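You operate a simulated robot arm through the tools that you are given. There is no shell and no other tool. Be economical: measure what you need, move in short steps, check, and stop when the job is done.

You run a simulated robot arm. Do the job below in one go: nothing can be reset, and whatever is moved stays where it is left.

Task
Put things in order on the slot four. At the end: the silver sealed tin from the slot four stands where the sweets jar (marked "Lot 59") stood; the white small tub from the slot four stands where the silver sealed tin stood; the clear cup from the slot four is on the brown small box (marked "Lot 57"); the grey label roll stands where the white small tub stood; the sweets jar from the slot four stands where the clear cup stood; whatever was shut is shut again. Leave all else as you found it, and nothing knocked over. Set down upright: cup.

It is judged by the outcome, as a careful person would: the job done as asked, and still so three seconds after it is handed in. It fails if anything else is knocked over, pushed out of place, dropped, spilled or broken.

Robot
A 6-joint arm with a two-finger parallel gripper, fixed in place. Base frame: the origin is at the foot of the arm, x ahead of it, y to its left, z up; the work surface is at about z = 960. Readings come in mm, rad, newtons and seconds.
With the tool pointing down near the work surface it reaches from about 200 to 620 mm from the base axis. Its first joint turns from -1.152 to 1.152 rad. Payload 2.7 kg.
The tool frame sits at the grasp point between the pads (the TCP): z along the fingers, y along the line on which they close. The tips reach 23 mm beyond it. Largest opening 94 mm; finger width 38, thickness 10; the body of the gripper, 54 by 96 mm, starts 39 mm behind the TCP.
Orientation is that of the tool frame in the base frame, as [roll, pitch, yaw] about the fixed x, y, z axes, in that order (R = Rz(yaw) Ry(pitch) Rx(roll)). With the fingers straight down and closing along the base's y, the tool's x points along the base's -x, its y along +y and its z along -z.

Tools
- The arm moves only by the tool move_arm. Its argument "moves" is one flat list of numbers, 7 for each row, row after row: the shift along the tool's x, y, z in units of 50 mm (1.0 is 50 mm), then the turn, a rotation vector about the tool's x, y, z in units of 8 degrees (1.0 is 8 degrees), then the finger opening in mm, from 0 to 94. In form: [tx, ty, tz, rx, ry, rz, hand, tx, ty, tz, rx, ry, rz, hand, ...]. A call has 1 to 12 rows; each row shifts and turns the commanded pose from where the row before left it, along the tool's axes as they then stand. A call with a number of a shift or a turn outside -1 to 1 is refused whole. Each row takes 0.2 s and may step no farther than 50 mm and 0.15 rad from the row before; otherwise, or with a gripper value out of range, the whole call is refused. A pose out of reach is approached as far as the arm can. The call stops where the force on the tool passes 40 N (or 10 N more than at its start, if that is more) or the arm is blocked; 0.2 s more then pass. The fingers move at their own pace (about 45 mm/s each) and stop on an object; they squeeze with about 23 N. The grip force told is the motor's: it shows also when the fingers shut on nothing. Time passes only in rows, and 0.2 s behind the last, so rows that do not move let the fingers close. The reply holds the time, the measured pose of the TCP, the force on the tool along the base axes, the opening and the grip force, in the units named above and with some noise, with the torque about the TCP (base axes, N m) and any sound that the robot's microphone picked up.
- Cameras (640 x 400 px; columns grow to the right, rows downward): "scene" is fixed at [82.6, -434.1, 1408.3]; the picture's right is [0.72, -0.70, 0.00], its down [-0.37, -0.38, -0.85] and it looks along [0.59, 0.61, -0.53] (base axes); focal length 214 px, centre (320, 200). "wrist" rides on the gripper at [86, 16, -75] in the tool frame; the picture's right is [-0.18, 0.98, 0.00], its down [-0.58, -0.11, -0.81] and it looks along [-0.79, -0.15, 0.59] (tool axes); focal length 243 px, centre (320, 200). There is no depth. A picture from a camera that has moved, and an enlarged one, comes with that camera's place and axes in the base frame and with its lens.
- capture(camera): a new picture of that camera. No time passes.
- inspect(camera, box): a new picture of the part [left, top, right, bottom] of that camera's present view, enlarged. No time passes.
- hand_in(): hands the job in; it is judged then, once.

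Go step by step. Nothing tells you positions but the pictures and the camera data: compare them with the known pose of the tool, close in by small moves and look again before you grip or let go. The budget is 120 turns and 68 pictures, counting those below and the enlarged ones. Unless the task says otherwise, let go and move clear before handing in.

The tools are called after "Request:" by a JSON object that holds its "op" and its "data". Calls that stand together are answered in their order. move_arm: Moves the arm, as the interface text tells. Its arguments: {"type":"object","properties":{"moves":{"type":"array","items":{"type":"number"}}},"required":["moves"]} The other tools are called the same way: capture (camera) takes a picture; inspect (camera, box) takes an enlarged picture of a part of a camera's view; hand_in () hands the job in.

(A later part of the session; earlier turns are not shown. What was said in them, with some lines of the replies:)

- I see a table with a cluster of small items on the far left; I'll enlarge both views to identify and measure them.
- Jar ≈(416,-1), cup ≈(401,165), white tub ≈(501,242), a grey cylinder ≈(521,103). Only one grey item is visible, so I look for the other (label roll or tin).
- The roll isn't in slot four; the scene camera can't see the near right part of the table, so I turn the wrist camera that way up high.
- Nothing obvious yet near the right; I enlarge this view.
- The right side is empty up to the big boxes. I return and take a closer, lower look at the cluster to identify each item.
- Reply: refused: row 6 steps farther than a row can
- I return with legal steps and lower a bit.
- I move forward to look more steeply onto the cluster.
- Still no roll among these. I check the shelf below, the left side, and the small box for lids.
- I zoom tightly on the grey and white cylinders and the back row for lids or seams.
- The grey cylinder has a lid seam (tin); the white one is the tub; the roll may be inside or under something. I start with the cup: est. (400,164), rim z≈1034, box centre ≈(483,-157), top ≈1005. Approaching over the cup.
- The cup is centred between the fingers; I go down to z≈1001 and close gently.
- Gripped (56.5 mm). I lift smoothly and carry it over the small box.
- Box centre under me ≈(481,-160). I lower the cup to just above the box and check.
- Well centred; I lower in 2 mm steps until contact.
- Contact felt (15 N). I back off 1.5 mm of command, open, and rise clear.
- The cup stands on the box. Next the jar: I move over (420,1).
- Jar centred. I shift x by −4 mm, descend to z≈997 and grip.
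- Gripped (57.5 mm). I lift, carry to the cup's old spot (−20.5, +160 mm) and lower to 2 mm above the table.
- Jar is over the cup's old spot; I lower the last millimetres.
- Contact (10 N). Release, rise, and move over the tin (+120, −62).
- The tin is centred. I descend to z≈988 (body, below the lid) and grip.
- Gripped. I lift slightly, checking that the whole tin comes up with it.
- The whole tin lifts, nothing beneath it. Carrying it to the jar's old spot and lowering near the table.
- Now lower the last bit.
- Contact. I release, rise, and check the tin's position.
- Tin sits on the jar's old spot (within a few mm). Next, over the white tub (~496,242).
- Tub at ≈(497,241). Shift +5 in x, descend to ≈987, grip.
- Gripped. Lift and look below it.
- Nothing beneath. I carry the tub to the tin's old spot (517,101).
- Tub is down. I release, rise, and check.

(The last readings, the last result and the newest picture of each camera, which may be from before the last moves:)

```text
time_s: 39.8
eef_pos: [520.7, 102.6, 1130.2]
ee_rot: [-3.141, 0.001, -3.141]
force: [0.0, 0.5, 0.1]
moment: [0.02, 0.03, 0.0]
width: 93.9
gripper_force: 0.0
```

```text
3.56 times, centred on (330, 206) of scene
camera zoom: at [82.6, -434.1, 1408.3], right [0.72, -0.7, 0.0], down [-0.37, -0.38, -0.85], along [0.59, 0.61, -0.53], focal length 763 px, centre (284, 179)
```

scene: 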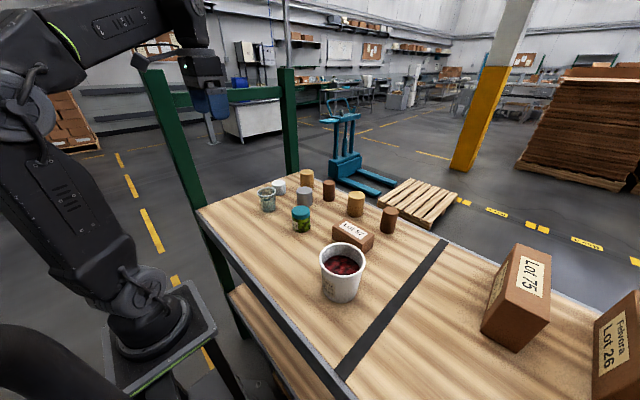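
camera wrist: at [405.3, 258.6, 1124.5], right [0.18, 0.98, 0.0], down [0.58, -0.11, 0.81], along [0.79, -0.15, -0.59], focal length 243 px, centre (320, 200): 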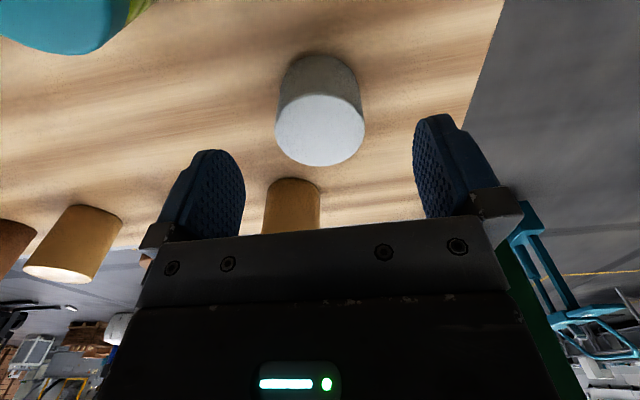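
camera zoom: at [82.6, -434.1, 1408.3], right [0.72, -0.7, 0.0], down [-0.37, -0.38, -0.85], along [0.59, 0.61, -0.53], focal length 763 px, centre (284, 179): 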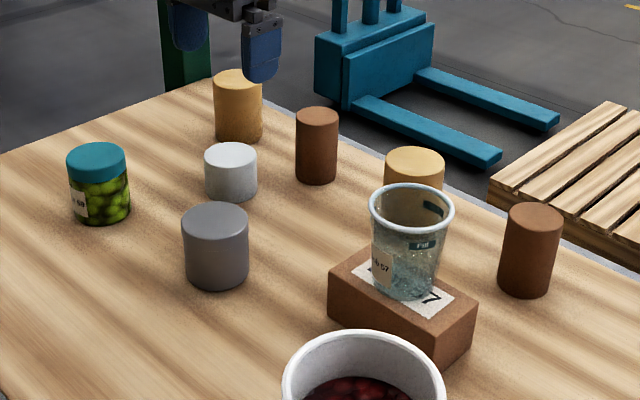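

Everything so far sits right. The roll is still unseen; I go look closely at the tin's side and lid with the wrist camera.

Request:
{"op": "move_arm", "data": {"moves": [0.76, -0.396, 0, 0, 0, 0, 94, 0.76, -0.396, 0, 0, 0, 0, 94, 0.76, -0.396, 0, 0, 0, 0, 94, 0.76, -0.396, 0, 0, 0, 0, 94, 0.76, -0.396, 0, 0, 0, 0, 94, 0, 0, 0.8, 0, 0, 0, 94, 0, 0, 0.8, 0, 0, 0, 94]}}

Request:
{"op": "inspect", "data": {"camera": "wrist", "box": [200, 50, 440, 230]}}

Request:
{"op": "inspect", "data": {"camera": "scene", "box": [270, 190, 330, 240]}}

```text
time_s: 41.4
eef_pos: [329.7, 1.4, 1049.7]
ee_rot: [-3.141, -0.001, -3.14]
force: [0.4, -0.1, 0.8]
moment: [0.05, -0.02, 0.0]
width: 93.9
gripper_force: 0.1
```

```text
2.22 times, centred on (320, 140) of wrist
camera zoom: at [244.6, 18.6, 1124.0], right [0.18, 0.98, 0.0], down [0.58, -0.11, 0.81], along [0.79, -0.15, -0.59], focal length 539 px, centre (320, 333)
```

zoom: 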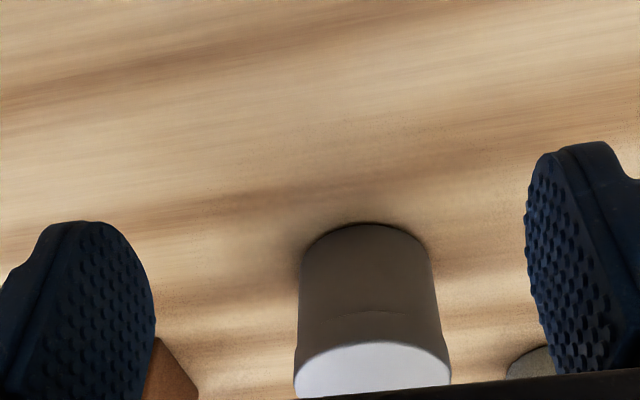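

```text
8.00 times, centred on (300, 215) of scene
camera zoom: at [82.5, -434.1, 1408.3], right [0.72, -0.7, 0.0], down [-0.37, -0.38, -0.85], along [0.59, 0.61, -0.53], focal length 1716 px, centre (480, 80)
```

zoom: 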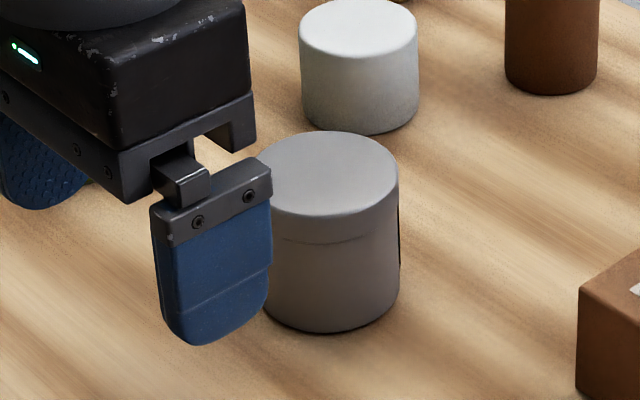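

The tin does have a lid (~14 mm tall rim). I position over it with the tips only on the lid (TCP z≈1031) and grip.

Request:
{"op": "move_arm", "data": {"moves": [-0.87, 0.03, 0, 0, 0, 0, 94, -0.87, 0.03, 0, 0, 0, 0, 94, 0, 0, 0, 0, 0, 0, 94]}}

Request:
{"op": "capture", "data": {"camera": "wrist"}}

```text
time_s: 42.2
eef_pos: [418.9, 5.7, 1049.4]
ee_rot: [-3.141, 0.0, 3.14]
force: [0.3, 0.4, -0.8]
moment: [-0.01, -0.01, -0.03]
width: 93.9
gripper_force: 0.1
```

```text
25 pictures are left
camera wrist: at [331.9, 22.7, 1123.8], right [0.19, 0.98, 0.0], down [0.58, -0.11, 0.81], along [0.79, -0.15, -0.59], focal length 243 px, centre (320, 200)
```

wrist: 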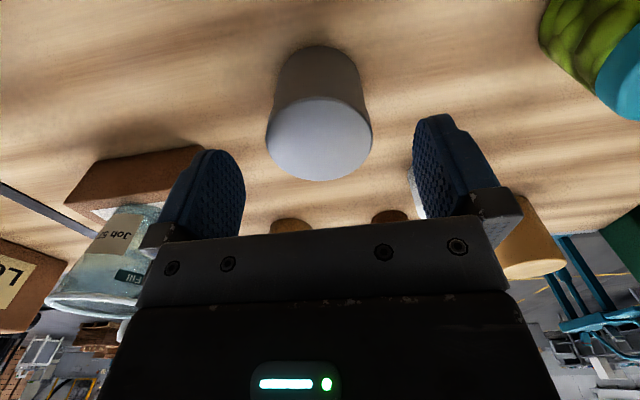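

Centred. Lower 18 mm and close on the lid.

Request:
{"op": "move_arm", "data": {"moves": [0.04, 0, 0.36, 0, 0, 0, 94, 0, 0, 0, 0, 0, 0, 50, 0, 0, 0, 0, 0, 0, 50, 0, 0, 0, 0, 0, 0, 50, 0, 0, 0, 0, 0, 0, 50]}}

Request:
{"op": "move_arm", "data": {"moves": [0, 0, -0.06, 0, 0, 0, 50, 0, 0, -0.1, 0, 0, 0, 50, 0, 0, -0.14, 0, 0, 0, 50]}}

Request:
{"op": "inspect", "data": {"camera": "scene", "box": [260, 180, 340, 240]}}

```text
time_s: 43.4
eef_pos: [415.5, 5.4, 1031.7]
ee_rot: [-3.14, 0.001, 3.139]
force: [0.6, -0.3, -0.6]
moment: [0.02, 0.04, -0.04]
width: 58.8
gripper_force: 23.0
```

```text
time_s: 44.2
eef_pos: [416.1, 5.7, 1048.2]
ee_rot: [-3.141, 0.001, 3.14]
force: [-0.8, 1.4, -1.4]
moment: [0.01, 0.02, 0.03]
width: 59.1
gripper_force: 23.3
```

```text
6.67 times, centred on (300, 210) of scene
camera zoom: at [82.6, -434.1, 1408.3], right [0.72, -0.7, 0.0], down [-0.37, -0.38, -0.85], along [0.59, 0.61, -0.53], focal length 1430 px, centre (453, 133)
```

zoom: 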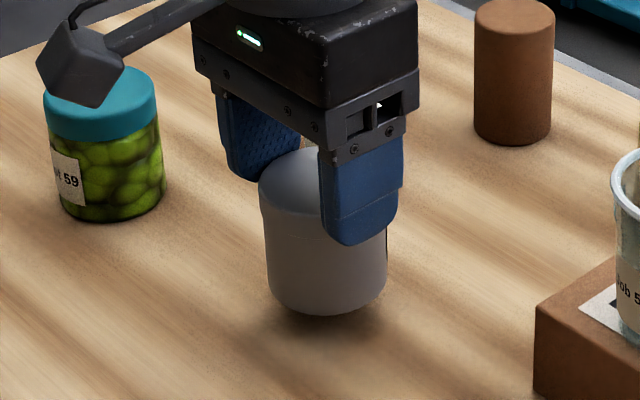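

The whole tin rises, so the lid is truly sealed; I set it straight back down.

Request:
{"op": "move_arm", "data": {"moves": [0, 0, 0.14, 0, 0, 0, 50, 0, 0, 0.1, 0, 0, 0, 50, 0, 0, 0.07, 0, 0, 0, 50]}}

```text
time_s: 45.0
eef_pos: [414.1, 5.7, 1031.5]
ee_rot: [-3.141, 0.001, -3.141]
force: [0.1, 0.0, -2.2]
moment: [0.02, -0.01, 0.01]
width: 59.3
gripper_force: 22.8
```

Request:
{"op": "move_arm", "data": {"moves": [0, 0, 0.03, 0, 0, 0, 50, 0, 0, 0.02, 0, 0, 0, 50]}}

```text
time_s: 45.6
eef_pos: [415.6, 3.9, 1032.1]
ee_rot: [-3.141, 0.003, -3.141]
force: [-3.6, -2.9, 16.3]
moment: [-0.09, 0.13, -0.06]
width: 59.0
gripper_force: 23.0
```

Tin is down. I release, rise high, and turn the camera toward +y to search.

Request:
{"op": "move_arm", "data": {"moves": [0, 0, -0.03, 0, 0, 0, 50, 0, 0, 0, 0, 0, 0, 70, 0, 0, 0, 0, 0, 0, 94, 0, 0, 0, 0, 0, 0, 94, 0, 0, -1, 0, 0, 0, 94, 0, 0, -1, 0, 0, 0, 94, 0, 0, -1, 0, 0, 0, 94, 0, 0, -1, 0, 0, 0, 94, 0, 0, -1, 0, 0, 0, 94, 1, 0, 0, 0, 0, 0, 94, 1, 0, 0, 0, 0, 0, 94]}}

Request:
{"op": "move_arm", "data": {"moves": [0, 0, 0, 0, 0, -1, 94, 0, 0, 0, 0, 0, -1, 94, 0, 0, 0, 0, 0, -1, 94, 0, 0, 0, 0, 0, -1, 94, 0, 0, 0, 0, 0, -1, 94, 0, 0, 0, 0, 0, -1, 94, 0, 0, 0, 0, 0, -1, 94, 0, 0, 0, 0, 0, -1, 94]}}

Request:
{"op": "capture", "data": {"camera": "wrist"}}

Request:
{"op": "capture", "data": {"camera": "scene"}}

```text
time_s: 48.0
eef_pos: [316.0, 6.6, 1277.6]
ee_rot: [3.141, 0.001, 3.141]
force: [0.0, 0.8, -0.3]
moment: [0.0, -0.02, 0.01]
width: 93.9
gripper_force: 0.0
```

```text
time_s: 49.8
eef_pos: [315.2, 5.7, 1281.0]
ee_rot: [-3.141, 0.0, -2.023]
force: [0.6, -1.7, 0.0]
moment: [0.01, 0.02, -0.03]
width: 93.8
gripper_force: 0.1
```

```text
23 pictures are left
camera wrist: at [262.9, -63.7, 1355.4], right [-0.8, 0.59, 0.0], down [0.35, 0.48, 0.81], along [0.48, 0.65, -0.59], focal length 243 px, centre (320, 200)
```

wrist: 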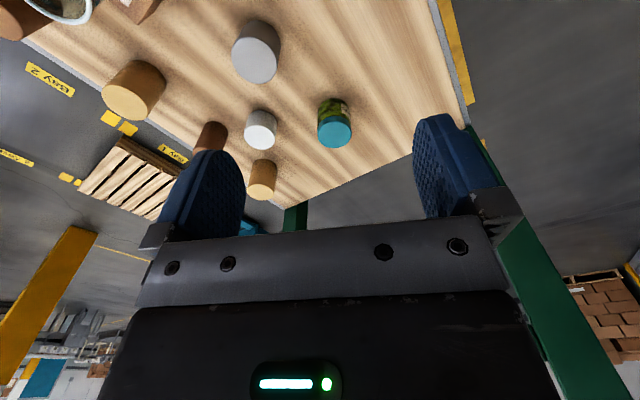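

```text
22 pictures are left
```

scene: 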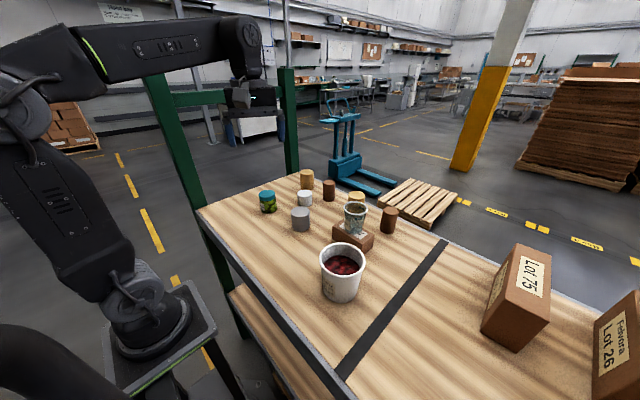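

Nothing on that side either. I move over beside the bucket to look into it and at its hidden sides.

Request:
{"op": "move_arm", "data": {"moves": [0.756, -0.329, 0, 0, 0, 0, 94, 0.756, -0.329, 0, 0, 0, 0, 94, 0.756, -0.329, 0, 0, 0, 0, 94, 0.756, -0.329, 0, 0, 0, 0, 94, 0.756, -0.329, 0, 0, 0, 0, 94, 0.756, -0.329, 0, 0, 0, 0, 94, 0.756, -0.329, 0, 0, 0, 0, 94]}}

Request:
{"op": "capture", "data": {"camera": "wrist"}}

```text
time_s: 51.4
eef_pos: [302.4, -282.7, 1280.6]
ee_rot: [3.141, -0.001, -2.026]
force: [0.2, 0.2, 0.6]
moment: [0.0, 0.03, 0.0]
width: 94.1
gripper_force: 0.0
```

```text
21 pictures are left
camera wrist: at [251.4, -352.0, 1355.3], right [-0.8, 0.6, 0.0], down [0.35, 0.47, 0.81], along [0.48, 0.65, -0.59], focal length 243 px, centre (320, 200)
```

wrist: 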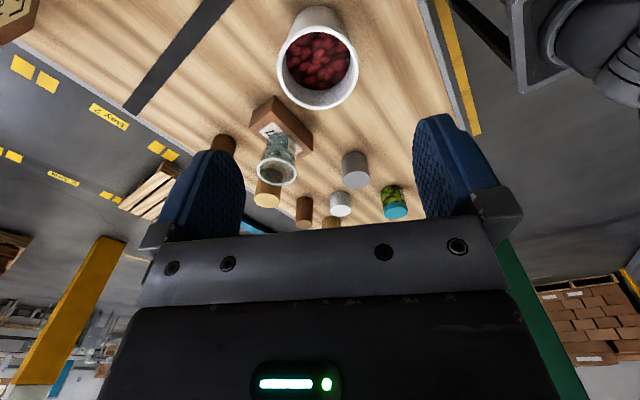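

Request:
{"op": "inspect", "data": {"camera": "wrist", "box": [250, 0, 390, 120]}}

```text
3.33 times, centred on (320, 60) of wrist
camera zoom: at [251.4, -352.0, 1355.3], right [-0.8, 0.6, 0.0], down [0.35, 0.47, 0.81], along [0.48, 0.65, -0.59], focal length 809 px, centre (320, 667)
```

zoom: 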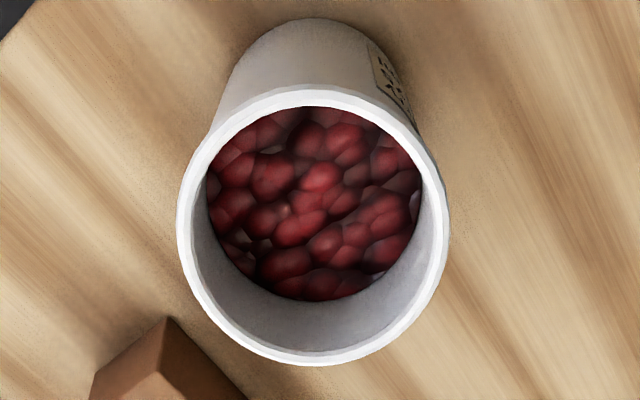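

The bucket holds only cherries. There is a dark feature on the tin's far side; I'll view it from the −y side, staying high above the cup.

Request:
{"op": "move_arm", "data": {"moves": [0, 0, 0, 0, 0, -1, 94, 0, 0, 0, 0, 0, -1, 94, 0, 0, 0, 0, 0, -1, 94, 0, 0, 0, 0, 0, -1, 94, 0, 0, 0, 0, 0, -0.5, 94, -0.632, -0.61, 0, 0, 0, 0, 94, -0.632, -0.61, 0, 0, 0, 0, 94, -0.632, -0.61, 0, 0, 0, 0, 94, -0.632, -0.61, 0, 0, 0, 0, 94, -0.632, -0.61, 0, 0, 0, 0, 94, 0, 0, 1, 0, 0, 0, 94, 0, 0, 1, 0, 0, 0, 94]}}

Request:
{"op": "capture", "data": {"camera": "wrist"}}

```text
time_s: 54.0
eef_pos: [425.6, -101.5, 1178.6]
ee_rot: [-3.14, 0.001, -1.398]
force: [1.1, 0.3, -0.3]
moment: [0.01, 0.03, 0.01]
width: 93.9
gripper_force: 0.1
```

```text
19 pictures are left
camera wrist: at [425.2, -189.1, 1253.4], right [-1.0, 0.01, 0.0], down [0.01, 0.59, 0.81], along [0.01, 0.81, -0.59], focal length 243 px, centre (320, 200)
```

wrist: 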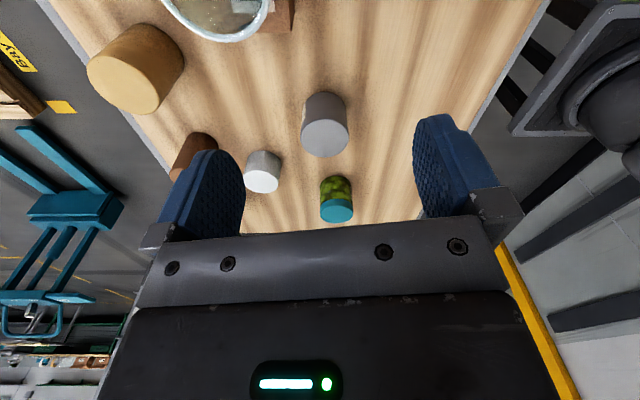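

Request:
{"op": "inspect", "data": {"camera": "wrist", "box": [220, 80, 380, 230]}}

```text
2.67 times, centred on (300, 155) of wrist
camera zoom: at [425.2, -189.1, 1253.4], right [-1.0, 0.01, 0.0], down [0.01, 0.59, 0.81], along [0.01, 0.81, -0.59], focal length 647 px, centre (373, 320)
```

zoom: 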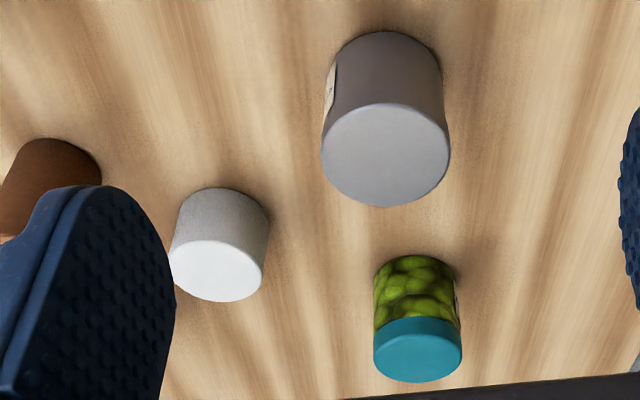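

There's a label on the tin's +x side. I turn further to read it.

Request:
{"op": "move_arm", "data": {"moves": [0, 0, 0, 0, 0, -1, 94, 0, 0, 0, 0, 0, -1, 94, 0, 0, 0, 0, 0, -1, 94, 0, 0, 0, 0, 0, -1, 94, 0, 0, 0, 0, 0, -1, 94, 0, 0, 0, 0, 0, -1, 94, 0, 0, 0, 0, 0, -1, 94, 0.604, -0.73, 0, 0, 0, 0, 94, 0.604, -0.73, 0, 0, 0, 0, 94, 0, 0, 0.6, 0, 0, 0, 94, 0, 0, 0.6, 0, 0, 0, 94]}}

Request:
{"op": "capture", "data": {"camera": "wrist"}}

```text
time_s: 56.4
eef_pos: [512.6, -58.9, 1120.7]
ee_rot: [-3.14, 0.0, -0.418]
force: [-0.2, -0.2, -0.4]
moment: [0.01, 0.0, 0.0]
width: 93.9
gripper_force: 0.1
```

```text
17 pictures are left
camera wrist: at [584.9, -108.5, 1194.7], right [-0.57, -0.82, 0.0], down [-0.49, 0.34, 0.81], along [-0.66, 0.46, -0.59], focal length 243 px, centre (320, 200)
```

wrist: 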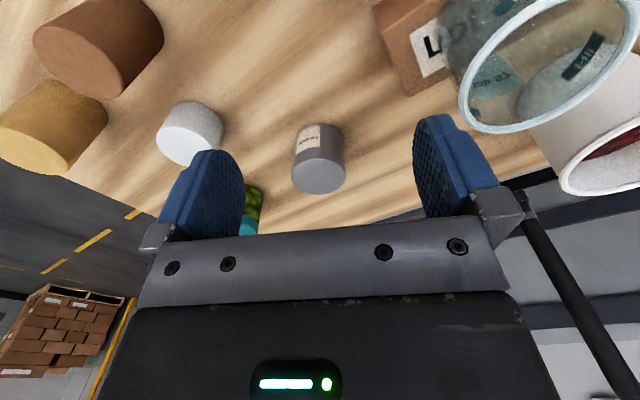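

Request:
{"op": "inspect", "data": {"camera": "wrist", "box": [285, 115, 355, 160]}}

```text
8.89 times, centred on (320, 138) of wrist
camera zoom: at [584.9, -108.5, 1194.7], right [-0.57, -0.82, 0.0], down [-0.49, 0.34, 0.81], along [-0.66, 0.46, -0.59], focal length 2157 px, centre (320, 756)
```

zoom: 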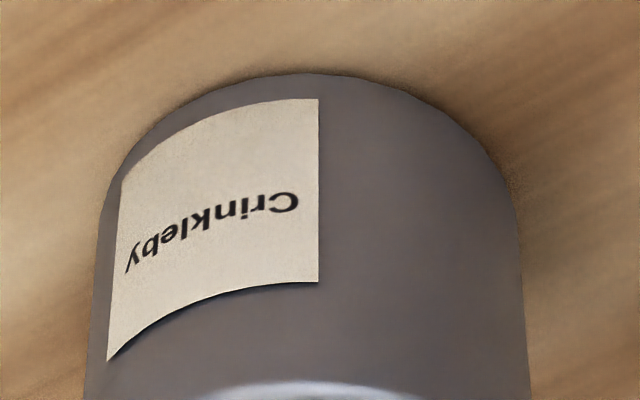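

Just a brand label. I zoom on the tub and the small box's far side from here for a lid or opening.

Request:
{"op": "inspect", "data": {"camera": "wrist", "box": [145, 90, 235, 175]}}

Request:
{"op": "inspect", "data": {"camera": "wrist", "box": [360, 0, 640, 200]}}

```text
4.71 times, centred on (190, 132) of wrist
camera zoom: at [584.9, -108.5, 1194.7], right [-0.57, -0.82, 0.0], down [-0.49, 0.34, 0.81], along [-0.66, 0.46, -0.59], focal length 1142 px, centre (932, 518)
```

zoom: 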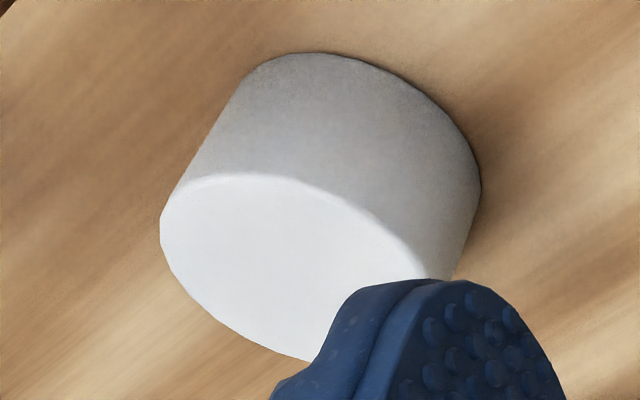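

```text
2.00 times, centred on (500, 100) of wrist
camera zoom: at [584.9, -108.5, 1194.7], right [-0.57, -0.82, 0.0], down [-0.49, 0.34, 0.81], along [-0.66, 0.46, -0.59], focal length 485 px, centre (-40, 400)
```

zoom: 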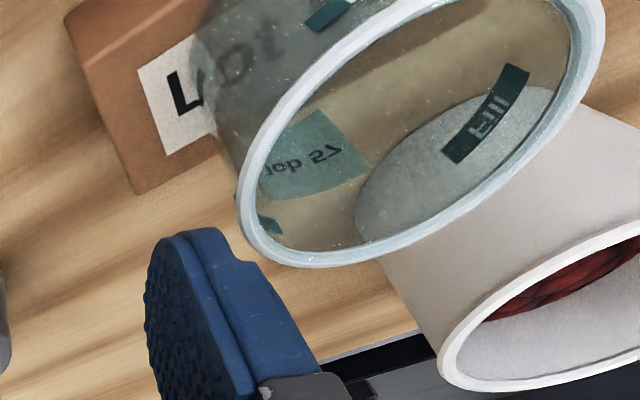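

No openings there. One area unseen so far is off the table's near right, below the scene camera; I rise, unwind and look there.

Request:
{"op": "move_arm", "data": {"moves": [0, 0, -1, 0, 0, 0, 94, 0, 0, -1, 0, 0, 0, 94, 0, 0, -1, 0, 0, 0, 94, 0, 0, 0, 0, 0, 1, 94, 0, 0, 0, 0, 0, 1, 94, 0, 0, 0, 0, 0, 1, 94, 0, 0, 0, 0, 0, 1, 94, 0, 0, 0, 0, 0, 1, 94, 0, 0, 0, 0, 0, 1, 94, 0, 0, 0, 0, 0, 1, 94, 0, 0, 0, 0, 0, 1, 94, 0, 0, 0, 0, 0, 1, 94]}}

Request:
{"op": "move_arm", "data": {"moves": [0, 0, 0, 0, 0, 1, 94, 0, 0, 0, 0, 0, 1, 94, 0, 0, 0, 0, 0, 1, 94, 0, 0, 0, 0, 0, 1, 94, 0, 0, 0, 0, 0, 1, 94, 0, 0, 0, 0, 0, 1, 94, 0, 0, 0, 0, 0, 1, 94, 0, 0, 0, 0, 0, 1, 94, 0, 0, 0, 0, 0, 1, 94, 0, 0, 0, 0, 0, 1, 94, 0, 0, 0, 0, 0, 0.5, 94]}}

```text
time_s: 59.0
eef_pos: [502.5, -57.2, 1262.3]
ee_rot: [3.141, 0.0, -1.68]
force: [-0.2, 0.7, 0.3]
moment: [0.01, 0.02, 0.01]
width: 94.0
gripper_force: 0.1
out of reach, approached as far as the arm can: row 3
```

```text
time_s: 61.4
eef_pos: [503.1, -57.4, 1264.9]
ee_rot: [3.14, -0.001, 3.138]
force: [0.7, 0.6, 0.2]
moment: [0.0, 0.0, 0.02]
width: 94.1
gripper_force: 0.1
```

Request:
{"op": "move_arm", "data": {"moves": [0.81, -0.31, 0, 0, 0, 0, 94, 0.81, -0.31, 0, 0, 0, 0, 94, 0.81, -0.31, 0, 0, 0, 0, 94, 0.81, -0.31, 0, 0, 0, 0, 94, 0.81, -0.31, 0, 0, 0, 0, 94, 0.81, -0.31, 0, 0, 0, 0, 94, 0, 0, 0, 0, 0, 1, 94, 0, 0, 0, 0, 0, 1, 94, 0, 0, 0, 0, 0, 1, 94, 0, 0, 0, 0, 0, 1, 94, 0, 0, 0, 0, 0, 1, 94, 0, 0, 0, 0, 0, 1, 94]}}

Request:
{"op": "move_arm", "data": {"moves": [0, 0, 0, 0, 0, 1, 94, 0, 0, 0, 0, 0, 1, 94, 0, 0, 0, 0, 0, 1, 94, 0, 0, 0, 0, 0, 1, 94, 0, 0, 0, 0, 0, 1, 94]}}

Request:
{"op": "capture", "data": {"camera": "wrist"}}

```text
time_s: 64.0
eef_pos: [260.1, -150.8, 1264.0]
ee_rot: [-3.14, 0.0, 2.3]
force: [-1.1, 0.1, -0.5]
moment: [-0.02, -0.01, -0.01]
width: 94.3
gripper_force: 0.0
```

```text
time_s: 65.2
eef_pos: [259.4, -150.6, 1264.1]
ee_rot: [3.141, -0.002, 1.601]
force: [0.5, -0.6, 0.7]
moment: [0.01, -0.02, 0.04]
width: 94.4
gripper_force: 0.0
```

```text
13 pictures are left
camera wrist: at [272.9, -62.9, 1337.6], right [0.99, -0.15, 0.0], down [-0.09, -0.58, 0.81], along [-0.12, -0.8, -0.59], focal length 243 px, centre (320, 200)
```

wrist: 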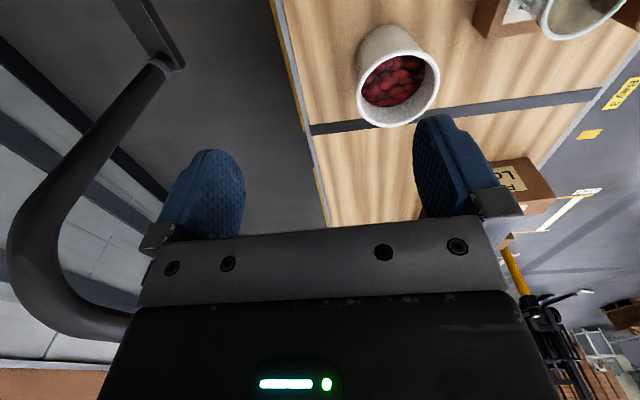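

Only a stand there, no roll anywhere. I'll test whether the white tub has a loose lid by gripping just its top edge; first return to it.

Request:
{"op": "move_arm", "data": {"moves": [0, 0, 0, 0, 0, -1, 94, 0, 0, 0, 0, 0, -1, 94, 0, 0, 0, 0, 0, -1, 94, 0, 0, 0, 0, 0, -1, 94, 0, 0, 0, 0, 0, -1, 94, 0, 0, 0, 0, 0, -1, 94, 0, 0, 0, 0, 0, -1, 94, 0, 0, 0, 0, 0, -1, 94, 0, 0, 0, 0, 0, -1, 94, 0, 0, 0, 0, 0, -1, 94, 0, 0, 0, 0, 0, -1, 94]}}

Request:
{"op": "move_arm", "data": {"moves": [0, 0, 0.9, 0, 0, 0, 94, 0, 0, 0.9, 0, 0, 0, 94, 0, 0, 0.8, 0, 0, 0, 94, -0.65, 0.63, 0, 0, 0, 0, 94, -0.65, 0.63, 0, 0, 0, 0, 94, -0.65, 0.63, 0, 0, 0, 0, 94, -0.65, 0.63, 0, 0, 0, 0, 94, -0.65, 0.63, 0, 0, 0, 0, 94, -0.65, 0.63, 0, 0, 0, 0, 94, -0.65, 0.63, 0, 0, 0, 0, 94, -0.65, 0.63, 0, 0, 0, 0, 94, 0, 0, 0.8, 0, 0, 0, 94]}}

Request:
{"op": "capture", "data": {"camera": "wrist"}}

```text
time_s: 67.6
eef_pos: [258.5, -149.9, 1263.9]
ee_rot: [-3.141, 0.002, -3.139]
force: [0.2, 0.1, -0.6]
moment: [0.0, -0.02, 0.0]
width: 94.2
gripper_force: 0.0
```

```text
time_s: 70.2
eef_pos: [520.3, 103.2, 1093.5]
ee_rot: [3.141, -0.002, 3.14]
force: [0.0, -0.8, -0.6]
moment: [-0.01, 0.01, 0.02]
width: 93.7
gripper_force: 0.2
```

```text
12 pictures are left
camera wrist: at [433.7, 119.1, 1168.2], right [0.19, 0.98, 0.0], down [0.58, -0.11, 0.81], along [0.79, -0.15, -0.59], focal length 243 px, centre (320, 200)
```

wrist: 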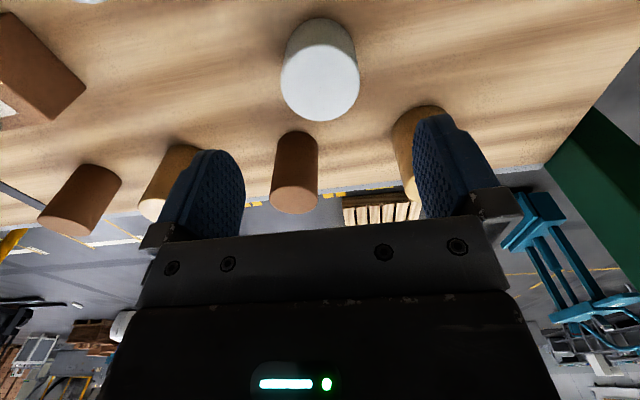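

Centred. Descend to TCP 1022 so only the top ~5 mm is gripped, close, and lift 8 mm.

Request:
{"op": "move_arm", "data": {"moves": [0, 0, 0.72, 0, 0, 0, 94, 0, 0, 0.71, 0, 0, 0, 94, 0, 0, 0, 0, 0, 0, 50, 0, 0, 0, 0, 0, 0, 50, 0, 0, 0, 0, 0, 0, 50, 0, 0, 0, 0, 0, 0, 50]}}

Request:
{"op": "move_arm", "data": {"moves": [0, 0, -0.06, 0, 0, 0, 50, 0, 0, -0.1, 0, 0, 0, 50]}}

Request:
{"op": "inspect", "data": {"camera": "scene", "box": [275, 175, 335, 225]}}

```text
time_s: 71.6
eef_pos: [520.4, 100.9, 1019.1]
ee_rot: [-3.142, 0.0, 3.14]
force: [0.6, 0.7, -0.5]
moment: [-0.02, 0.03, 0.03]
width: 55.0
gripper_force: 23.1
```

```text
time_s: 72.2
eef_pos: [520.2, 101.7, 1028.6]
ee_rot: [3.141, 0.0, 3.139]
force: [-0.2, 0.1, -0.9]
moment: [-0.01, 0.01, 0.0]
width: 54.7
gripper_force: 22.7
```

```text
8.00 times, centred on (305, 200) of scene
camera zoom: at [82.6, -434.1, 1408.3], right [0.72, -0.7, 0.0], down [-0.37, -0.38, -0.85], along [0.59, 0.61, -0.53], focal length 1716 px, centre (440, 200)
```

zoom: 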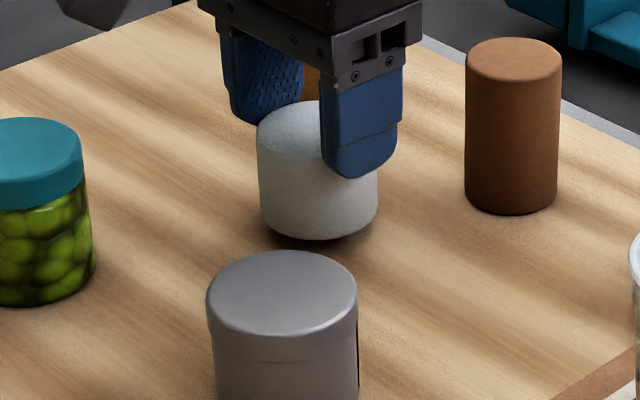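

The white piece is one solid, light-grey speckled cylinder with no lid, and nothing else exists in reach. So the open white tub of cherries is most plausibly the "white small tub", and this plain cylinder is the grey label roll. I'll park the roll at its original place first.

Request:
{"op": "move_arm", "data": {"moves": [0, 0, -0.4, 0, 0, 0, 50, 0, 0, -0.6, 0, 0, 0, 50, 0.05, 0.3, 0, 0, 0, 0, 50, 0.1, 0.75, 0, 0, 0, 0, 50, 0.1, 0.75, 0, 0, 0, 0, 50, 0.1, 0.7, 0, 0, 0, 0, 50, 0.05, 0.3, 0, 0, 0, 0, 50, 0, 0, 0, 0, 0, 0, 50, 0, 0, 0.6, 0, 0, 0, 50, 0, 0, 0.45, 0, 0, 0, 50, 0, 0, 0.06, 0, 0, 0, 50]}}

Request:
{"op": "move_arm", "data": {"moves": [0, 0, 0.04, 0, 0, 0, 50]}}

```text
time_s: 74.6
eef_pos: [499.3, 242.6, 1023.4]
ee_rot: [-3.141, -0.001, 3.14]
force: [0.4, -0.7, -1.7]
moment: [0.0, -0.01, 0.04]
width: 54.7
gripper_force: 22.7
```

```text
time_s: 75.0
eef_pos: [498.1, 242.2, 1020.5]
ee_rot: [3.141, 0.0, -3.139]
force: [-0.3, 0.2, -1.1]
moment: [-0.01, 0.01, -0.02]
width: 54.9
gripper_force: 23.6
```

Request:
{"op": "move_arm", "data": {"moves": [0, 0, 0.03, 0, 0, 0, 50]}}

```text
time_s: 75.4
eef_pos: [499.7, 243.6, 1019.8]
ee_rot: [3.14, 0.001, -3.142]
force: [0.8, -0.7, -0.8]
moment: [-0.02, -0.05, 0.02]
width: 54.8
gripper_force: 23.4
```

Request:
{"op": "move_arm", "data": {"moves": [0, 0, 0.03, 0, 0, 0, 50]}}

```text
time_s: 75.8
eef_pos: [499.3, 243.5, 1020.7]
ee_rot: [-3.141, 0.0, 3.141]
force: [-1.9, -1.2, 3.9]
moment: [-0.12, 0.06, -0.08]
width: 55.0
gripper_force: 23.2
```

Roll is down. Release, rise, and fly over to the tub with fingers nearly closed.

Request:
{"op": "move_arm", "data": {"moves": [0, 0, 0, 0, 0, 0, 70, 0, 0, 0, 0, 0, 0, 94, 0, 0, 0, 0, 0, 0, 94, 0, 0, -0.5, 0, 0, 0, 94, 0, 0, -0.9, 0, 0, 0, 94, 0, 0, -0.9, 0, 0, 0, 94]}}

Request:
{"op": "move_arm", "data": {"moves": [0.305, -0.893, 0, 0, 0, 0, 30, 0.305, -0.893, 0, 0, 0, 0, 30, 0.305, -0.893, 0, 0, 0, 0, 30, 0.305, -0.893, 0, 0, 0, 0, 30, 0.305, -0.893, 0, 0, 0, 0, 30, 0.305, -0.893, 0, 0, 0, 0, 30, 0.305, -0.893, 0, 0, 0, 0, 30, 0.305, -0.893, 0, 0, 0, 0, 30, 0.305, -0.893, 0, 0, 0, 0, 30, 0.305, -0.893, 0, 0, 0, 0, 30, 0.305, -0.893, 0, 0, 0, 0, 30]}}

Request:
{"op": "capture", "data": {"camera": "wrist"}}

```text
time_s: 77.2
eef_pos: [498.3, 242.5, 1133.8]
ee_rot: [-3.141, -0.002, -3.14]
force: [-0.2, -0.4, -0.8]
moment: [0.03, 0.0, 0.01]
width: 94.2
gripper_force: 0.0
```

```text
time_s: 79.6
eef_pos: [335.9, -251.9, 1132.1]
ee_rot: [-3.14, 0.0, -3.141]
force: [-0.8, -0.6, 0.6]
moment: [0.04, -0.02, 0.0]
width: 30.0
gripper_force: 0.2
```

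```text
10 pictures are left
camera wrist: at [249.8, -234.5, 1206.2], right [0.18, 0.98, 0.0], down [0.58, -0.11, 0.81], along [0.79, -0.15, -0.59], focal length 243 px, centre (320, 200)
```

wrist: 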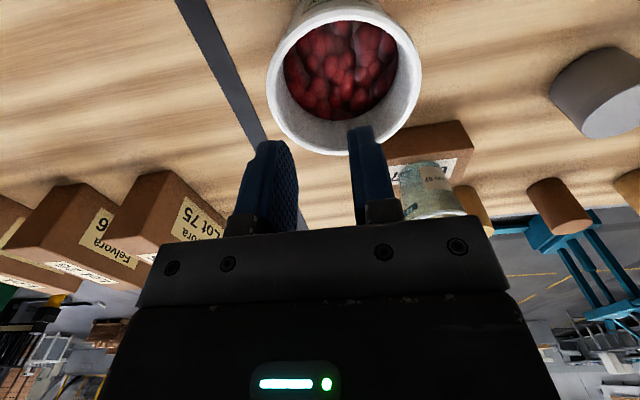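

The tub's centre is about 15 mm to +y of me; rim z≈1060, Ø≈96 (too wide to grip from outside), so I'll use an inside expanding grip. Correcting position and looking again.

Request:
{"op": "move_arm", "data": {"moves": [0.12, 0.3, 0.3, 0, 0, 0, 30, 0, 0, 0, 0, 0, 0, 30]}}

Request:
{"op": "capture", "data": {"camera": "wrist"}}

```text
time_s: 80.2
eef_pos: [329.0, -234.8, 1117.5]
ee_rot: [-3.142, 0.0, 3.14]
force: [0.2, 0.0, -0.5]
moment: [0.01, 0.03, 0.01]
width: 30.0
gripper_force: 0.0
```

```text
9 pictures are left
camera wrist: at [243.2, -217.7, 1192.0], right [0.18, 0.98, 0.0], down [0.58, -0.11, 0.81], along [0.79, -0.15, -0.59], focal length 243 px, centre (320, 200)
```

wrist: 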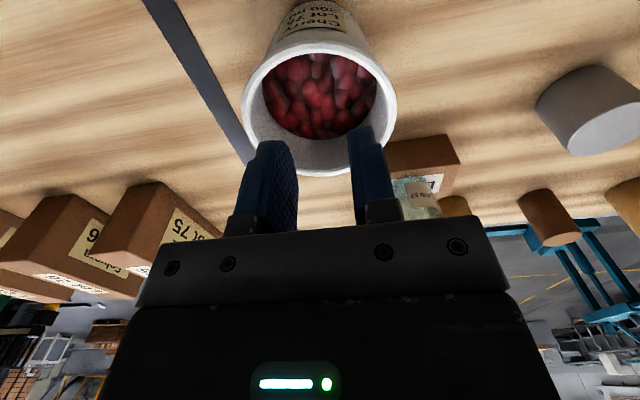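

Tub centre ≈(338,-235). I shift +9 mm in x and lower the closed fingers ~20 mm into the tub, above the cherries.

Request:
{"op": "move_arm", "data": {"moves": [-0.18, -0.01, 0.4, 0, 0, 0, 30, 0, 0, 0.4, 0, 0, 0, 30, 0, 0, 0.22, 0, 0, 0, 30]}}

Request:
{"op": "inspect", "data": {"camera": "scene", "box": [300, 220, 390, 310]}}

```text
time_s: 81.0
eef_pos: [332.6, -236.2, 1067.3]
ee_rot: [3.141, 0.0, 3.14]
force: [0.2, -0.4, -0.3]
moment: [0.02, 0.04, -0.01]
width: 29.7
gripper_force: 0.0
```

```text
4.44 times, centred on (345, 265) of scene
camera zoom: at [82.6, -434.1, 1408.3], right [0.72, -0.7, 0.0], down [-0.37, -0.38, -0.85], along [0.59, 0.61, -0.53], focal length 953 px, centre (209, -89)
```

zoom: 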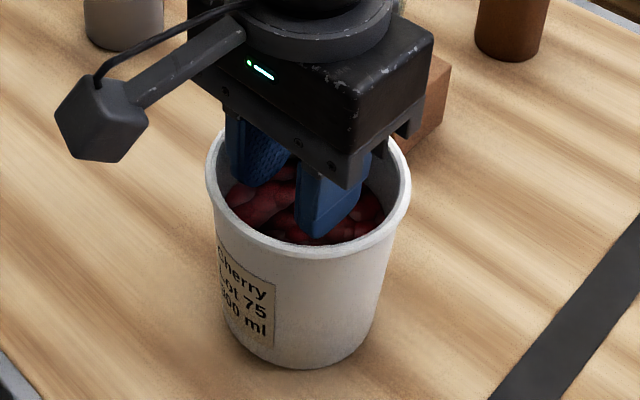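

Fingers are inside, clear of the cherries. I expand them and check that they stall on the wall.

Request:
{"op": "move_arm", "data": {"moves": [0, 0, 0, 0, 0, 0, 50, 0, 0, 0, 0, 0, 0, 60, 0, 0, 0, 0, 0, 0, 70, 0, 0, 0, 0, 0, 0, 80]}}

```text
time_s: 82.0
eef_pos: [333.8, -235.1, 1067.2]
ee_rot: [3.141, -0.001, 3.14]
force: [-0.6, 0.1, -2.0]
moment: [-0.01, 0.02, 0.02]
width: 42.3
gripper_force: 0.0
```

Stalled at 42 mm opening, so they press on the wall. Try a small lift.

Request:
{"op": "move_arm", "data": {"moves": [0, 0, 0, 0, 0, 0, 94, 0, 0, -0.04, 0, 0, 0, 94, 0, 0, -0.08, 0, 0, 0, 94, 0, 0, -0.08, 0, 0, 0, 94]}}

Request:
{"op": "inspect", "data": {"camera": "scene", "box": [300, 220, 390, 310]}}

```text
time_s: 83.0
eef_pos: [334.1, -233.4, 1078.1]
ee_rot: [3.141, -0.001, 3.142]
force: [-0.5, -0.6, -3.1]
moment: [0.02, 0.01, -0.01]
width: 42.6
gripper_force: 0.1
```

```text
4.44 times, centred on (345, 265) of scene
camera zoom: at [82.6, -434.1, 1408.3], right [0.72, -0.7, 0.0], down [-0.37, -0.38, -0.85], along [0.59, 0.61, -0.53], focal length 953 px, centre (209, -89)
```

zoom: 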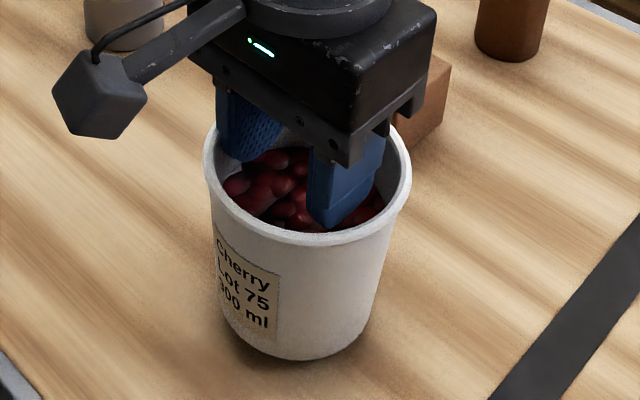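

It lifts level (≈0.3 kg). I raise it high enough and carry it via the clear middle to the tin's old spot.

Request:
{"op": "move_arm", "data": {"moves": [0, 0, -0.2, 0, 0, 0, 94, 0, 0, -0.45, 0, 0, 0, 94, 0, 0, -0.55, 0, 0, 0, 94, 0, 0, -0.45, 0, 0, 0, 94, 0, 0, -0.2, 0, 0, 0, 94, 0, 0, 0, 0, 0, 0, 94]}}

Request:
{"op": "move_arm", "data": {"moves": [-0.03, 0.2, 0, 0, 0, 0, 94, -0.08, 0.45, 0, 0, 0, 0, 94, -0.1, 0.6, 0, 0, 0, 0, 94, -0.1, 0.6, 0, 0, 0, 0, 94, -0.1, 0.6, 0, 0, 0, 0, 94, -0.1, 0.6, 0, 0, 0, 0, 94, -0.1, 0.6, 0, 0, 0, 0, 94, -0.1, 0.6, 0, 0, 0, 0, 94, -0.05, 0.3, 0, 0, 0, 0, 94, -0.04, 0.15, 0, 0, 0, 0, 94]}}

Request:
{"op": "move_arm", "data": {"moves": [-0.2, 0.14, 0, 0, 0, 0, 94, -0.45, 0.32, 0, 0, 0, 0, 94, -0.52, 0.37, 0, 0, 0, 0, 94, -0.52, 0.37, 0, 0, 0, 0, 94, -0.52, 0.37, 0, 0, 0, 0, 94, -0.45, 0.32, 0, 0, 0, 0, 94, -0.22, 0.15, 0, 0, 0, 0, 94, 0, 0, 0, 0, 0, 0, 94]}}

Request:
{"op": "inspect", "data": {"camera": "scene", "box": [240, 150, 420, 262]}}

```text
time_s: 84.4
eef_pos: [333.8, -235.2, 1168.6]
ee_rot: [-3.139, 0.0, -3.141]
force: [0.0, 0.9, -3.0]
moment: [0.07, -0.01, 0.0]
width: 43.2
gripper_force: 0.0
```

```text
time_s: 86.6
eef_pos: [374.2, 2.9, 1171.0]
ee_rot: [-3.14, 0.0, 3.14]
force: [0.4, 0.4, -2.3]
moment: [-0.01, 0.02, 0.0]
width: 44.2
gripper_force: 0.1
```

```text
time_s: 88.4
eef_pos: [518.5, 102.8, 1172.3]
ee_rot: [-3.141, 0.0, 3.139]
force: [-0.5, -0.6, -2.6]
moment: [0.01, -0.02, 0.0]
width: 44.6
gripper_force: 0.1
```

```text
3.56 times, centred on (330, 206) of scene
camera zoom: at [82.6, -434.0, 1408.3], right [0.72, -0.7, 0.0], down [-0.37, -0.38, -0.85], along [0.59, 0.61, -0.53], focal length 763 px, centre (284, 179)
```

zoom: 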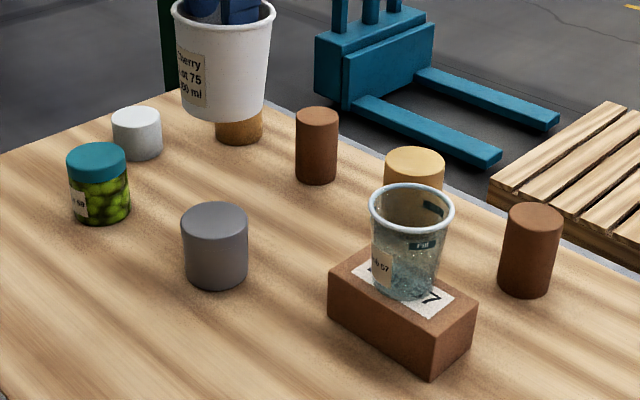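

The tub is centred over the spot. I lower it promptly, gently at the end.

Request:
{"op": "move_arm", "data": {"moves": [0, 0, 0.2, 0, 0, 0, 94, 0, 0, 0.45, 0, 0, 0, 94, 0, 0, 0.55, 0, 0, 0, 94, 0, 0, 0.45, 0, 0, 0, 94, 0, 0, 0.2, 0, 0, 0, 94, 0, 0, 0.08, 0, 0, 0, 94, 0, 0, 0.04, 0, 0, 0, 94]}}

```text
time_s: 90.0
eef_pos: [520.1, 103.1, 1072.4]
ee_rot: [-3.141, 0.001, -3.139]
force: [-0.1, -0.2, -3.9]
moment: [0.0, -0.03, -0.01]
width: 45.0
gripper_force: 0.0
```

Request:
{"op": "move_arm", "data": {"moves": [0, 0, 0.04, 0, 0, 0, 94, 0, 0, 0.03, 0, 0, 0, 94]}}

```text
time_s: 90.6
eef_pos: [519.1, 102.7, 1071.7]
ee_rot: [3.14, 0.004, -3.14]
force: [-3.2, -0.9, 7.7]
moment: [-0.24, -0.01, -0.07]
width: 45.0
gripper_force: 0.2
```

On the table. I draw the fingers in and rise straight out, then check.

Request:
{"op": "move_arm", "data": {"moves": [0, 0, -0.02, 0, 0, 0, 38, 0, 0, 0, 0, 0, 0, 30, 0, 0, 0, 0, 0, 0, 26, 0, 0, -0.4, 0, 0, 0, 26, 0, 0, -0.7, 0, 0, 0, 26, 0, 0, -0.7, 0, 0, 0, 26]}}

Request:
{"op": "inspect", "data": {"camera": "scene", "box": [240, 150, 420, 262]}}

```text
time_s: 92.0
eef_pos: [519.3, 104.7, 1159.7]
ee_rot: [3.142, -0.001, 3.14]
force: [0.5, 0.0, 0.5]
moment: [0.0, -0.01, 0.0]
width: 25.9
gripper_force: 0.2
```

```text
3.56 times, centred on (330, 206) of scene
camera zoom: at [82.6, -434.1, 1408.3], right [0.72, -0.7, 0.0], down [-0.37, -0.38, -0.85], along [0.59, 0.61, -0.53], focal length 763 px, centre (284, 179)
```

zoom: 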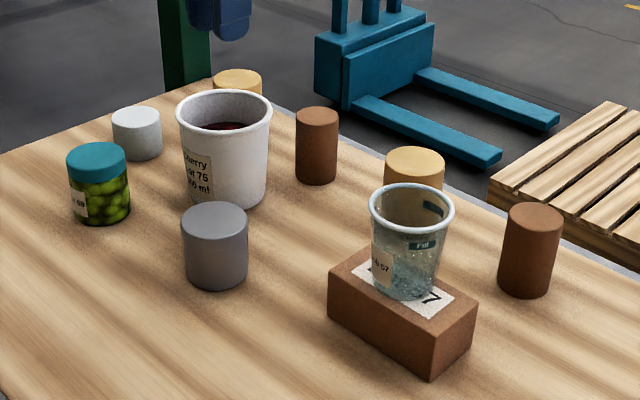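

All upright. Now fetch the roll at (498.5,243).

Request:
{"op": "move_arm", "data": {"moves": [0.1, 0.7, 0, 0, 0, 0, 26, 0.16, 0.9, 0, 0, 0, 0, 60, 0.15, 0.9, 0, 0, 0, 0, 94, 0, 0.28, 0, 0, 0, 0, 94, 0, 0, 0.9, 0, 0, 0, 94, 0, 0, 0.9, 0, 0, 0, 94, 0, 0, 0.8, 0, 0, 0, 94, 0, 0, 0.8, 0, 0, 0, 94, 0, 0, 0, 0, 0, 0, 45, 0, 0, 0, 0, 0, 0, 45, 0, 0, 0, 0, 0, 0, 45, 0, 0, 0, 0, 0, 0, 45]}}

```text
time_s: 94.6
eef_pos: [500.6, 242.6, 988.8]
ee_rot: [-3.141, -0.001, 3.141]
force: [-0.9, 0.0, 0.4]
moment: [0.0, 0.01, 0.02]
width: 55.3
gripper_force: 22.9
```

Roll gripped. Lift 130 mm and carry to the tub's old spot (335,-237).

Request:
{"op": "move_arm", "data": {"moves": [0, 0, -0.4, 0, 0, 0, 45, 0, 0, -0.8, 0, 0, 0, 45, 0, 0, -0.9, 0, 0, 0, 45, 0, 0, -0.5, 0, 0, 0, 45]}}

Request:
{"op": "move_arm", "data": {"moves": [0.15, -0.436, 0, 0, 0, 0, 45, 0.299, -0.872, 0, 0, 0, 0, 45, 0.299, -0.872, 0, 0, 0, 0, 45, 0.299, -0.872, 0, 0, 0, 0, 45, 0.299, -0.872, 0, 0, 0, 0, 45, 0.299, -0.872, 0, 0, 0, 0, 45, 0.299, -0.872, 0, 0, 0, 0, 45, 0.299, -0.872, 0, 0, 0, 0, 45, 0.299, -0.872, 0, 0, 0, 0, 45, 0.299, -0.872, 0, 0, 0, 0, 45, 0.299, -0.872, 0, 0, 0, 0, 45, 0.15, -0.436, 0, 0, 0, 0, 45]}}

Request:
{"op": "move_arm", "data": {"moves": [0, 0, 0.6, 0, 0, 0, 45, 0, 0, 0.9, 0, 0, 0, 45, 0, 0, 0.6, 0, 0, 0, 45, 0, 0, 0.4, 0, 0, 0, 45, 0, 0, 0.05, 0, 0, 0, 45]}}

```text
time_s: 95.6
eef_pos: [498.0, 244.4, 1120.7]
ee_rot: [3.14, -0.001, -3.141]
force: [-0.1, -0.1, 0.3]
moment: [-0.01, 0.0, 0.0]
width: 55.2
gripper_force: 23.2
```

```text
time_s: 98.2
eef_pos: [336.0, -236.9, 1122.1]
ee_rot: [-3.141, -0.001, 3.141]
force: [-0.2, -0.7, -1.4]
moment: [0.03, -0.02, 0.01]
width: 55.3
gripper_force: 22.9
```

```text
time_s: 99.4
eef_pos: [332.4, -238.3, 992.9]
ee_rot: [-3.141, 0.0, 3.137]
force: [-0.8, -0.1, -1.1]
moment: [-0.01, 0.03, 0.0]
width: 55.3
gripper_force: 22.9
```

Lowering the last millimetres.

Request:
{"op": "move_arm", "data": {"moves": [0, 0, 0.05, 0, 0, 0, 45, 0, 0, 0.03, 0, 0, 0, 45]}}

```text
time_s: 100.0
eef_pos: [334.5, -237.6, 988.4]
ee_rot: [3.142, -0.002, 3.139]
force: [0.4, 0.1, -0.1]
moment: [0.02, 0.0, -0.01]
width: 55.4
gripper_force: 22.9
```

Request:
{"op": "move_arm", "data": {"moves": [0, 0, 0.03, 0, 0, 0, 45]}}

```text
time_s: 100.4
eef_pos: [335.5, -239.0, 987.8]
ee_rot: [-3.139, 0.001, 3.141]
force: [-3.8, -0.8, 8.3]
moment: [0.12, 0.11, 0.0]
width: 55.4
gripper_force: 22.6
```

Contact. Release, rise clear and check the whole scene.

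Request:
{"op": "move_arm", "data": {"moves": [0, 0, -0.02, 0, 0, 0, 50, 0, 0, 0, 0, 0, 0, 70, 0, 0, 0, 0, 0, 0, 94, 0, 0, 0, 0, 0, 0, 94, 0, 0, -0.5, 0, 0, 0, 94, 0, 0, -0.9, 0, 0, 0, 94, 0, 0, -0.9, 0, 0, 0, 94, 0, 0, -0.9, 0, 0, 0, 94, 0, 0, -0.9, 0, 0, 0, 94, 0, 0, -0.9, 0, 0, 0, 94]}}

Request:
{"op": "capture", "data": {"camera": "scene"}}

Request:
{"op": "inspect", "data": {"camera": "scene", "box": [240, 160, 420, 310]}}

```text
time_s: 102.6
eef_pos: [332.8, -237.7, 1236.6]
ee_rot: [3.14, -0.002, 3.139]
force: [0.1, 0.1, -0.1]
moment: [0.03, 0.03, 0.01]
width: 94.1
gripper_force: 0.1
```

```text
4 pictures are left
```

scene: 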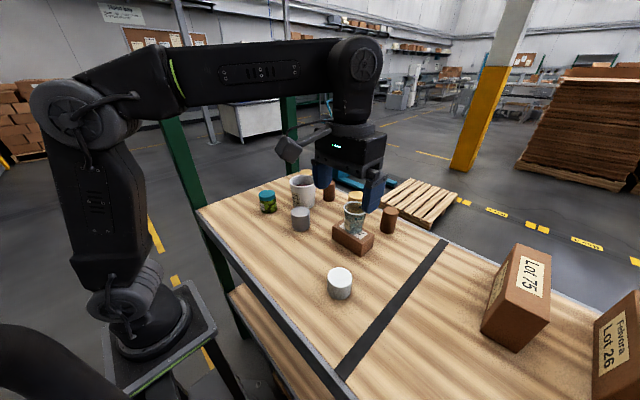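

```text
2.67 times, centred on (330, 235) of scene
camera zoom: at [82.5, -434.1, 1408.3], right [0.72, -0.7, 0.0], down [-0.37, -0.38, -0.85], along [0.59, 0.61, -0.53], focal length 572 px, centre (293, 107)
```

zoom: 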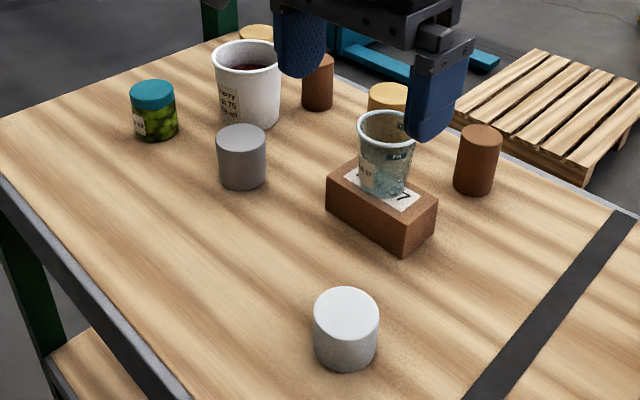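

All five pieces are in place and upright, and the hand is clear. The grey roll was not clearly identifiable, so this rests on my reading of which item is which.

Request:
{"op": "hand_in", "data": {}}

```text
The job is handed in.
```

I moved all five items and handed the job in, but I am not certain I identified the grey label roll and the white small tub correctly.

- **Clear cup:** it stands upright on the brown small box marked "Lot 57".
- **Sweets jar:** it stands where the cup stood.
- **Silver sealed tin:** it stands where the jar stood. Its lid is still shut; I pulled on it once while searching, and it did not open.
- **White small tub:** I took this to be the open white tub of cherries, and it stands where the tin stood. No spilled cherries show in the pictures.
- **Grey label roll:** I found no other grey item within reach. I took it to be the plain light-grey, nearly white cylinder, and it stands where the cherry tub stood.

I judge positions to be within a few millimetres from the pictures. In the last pictures nothing is knocked over, and I touched none of the other items.
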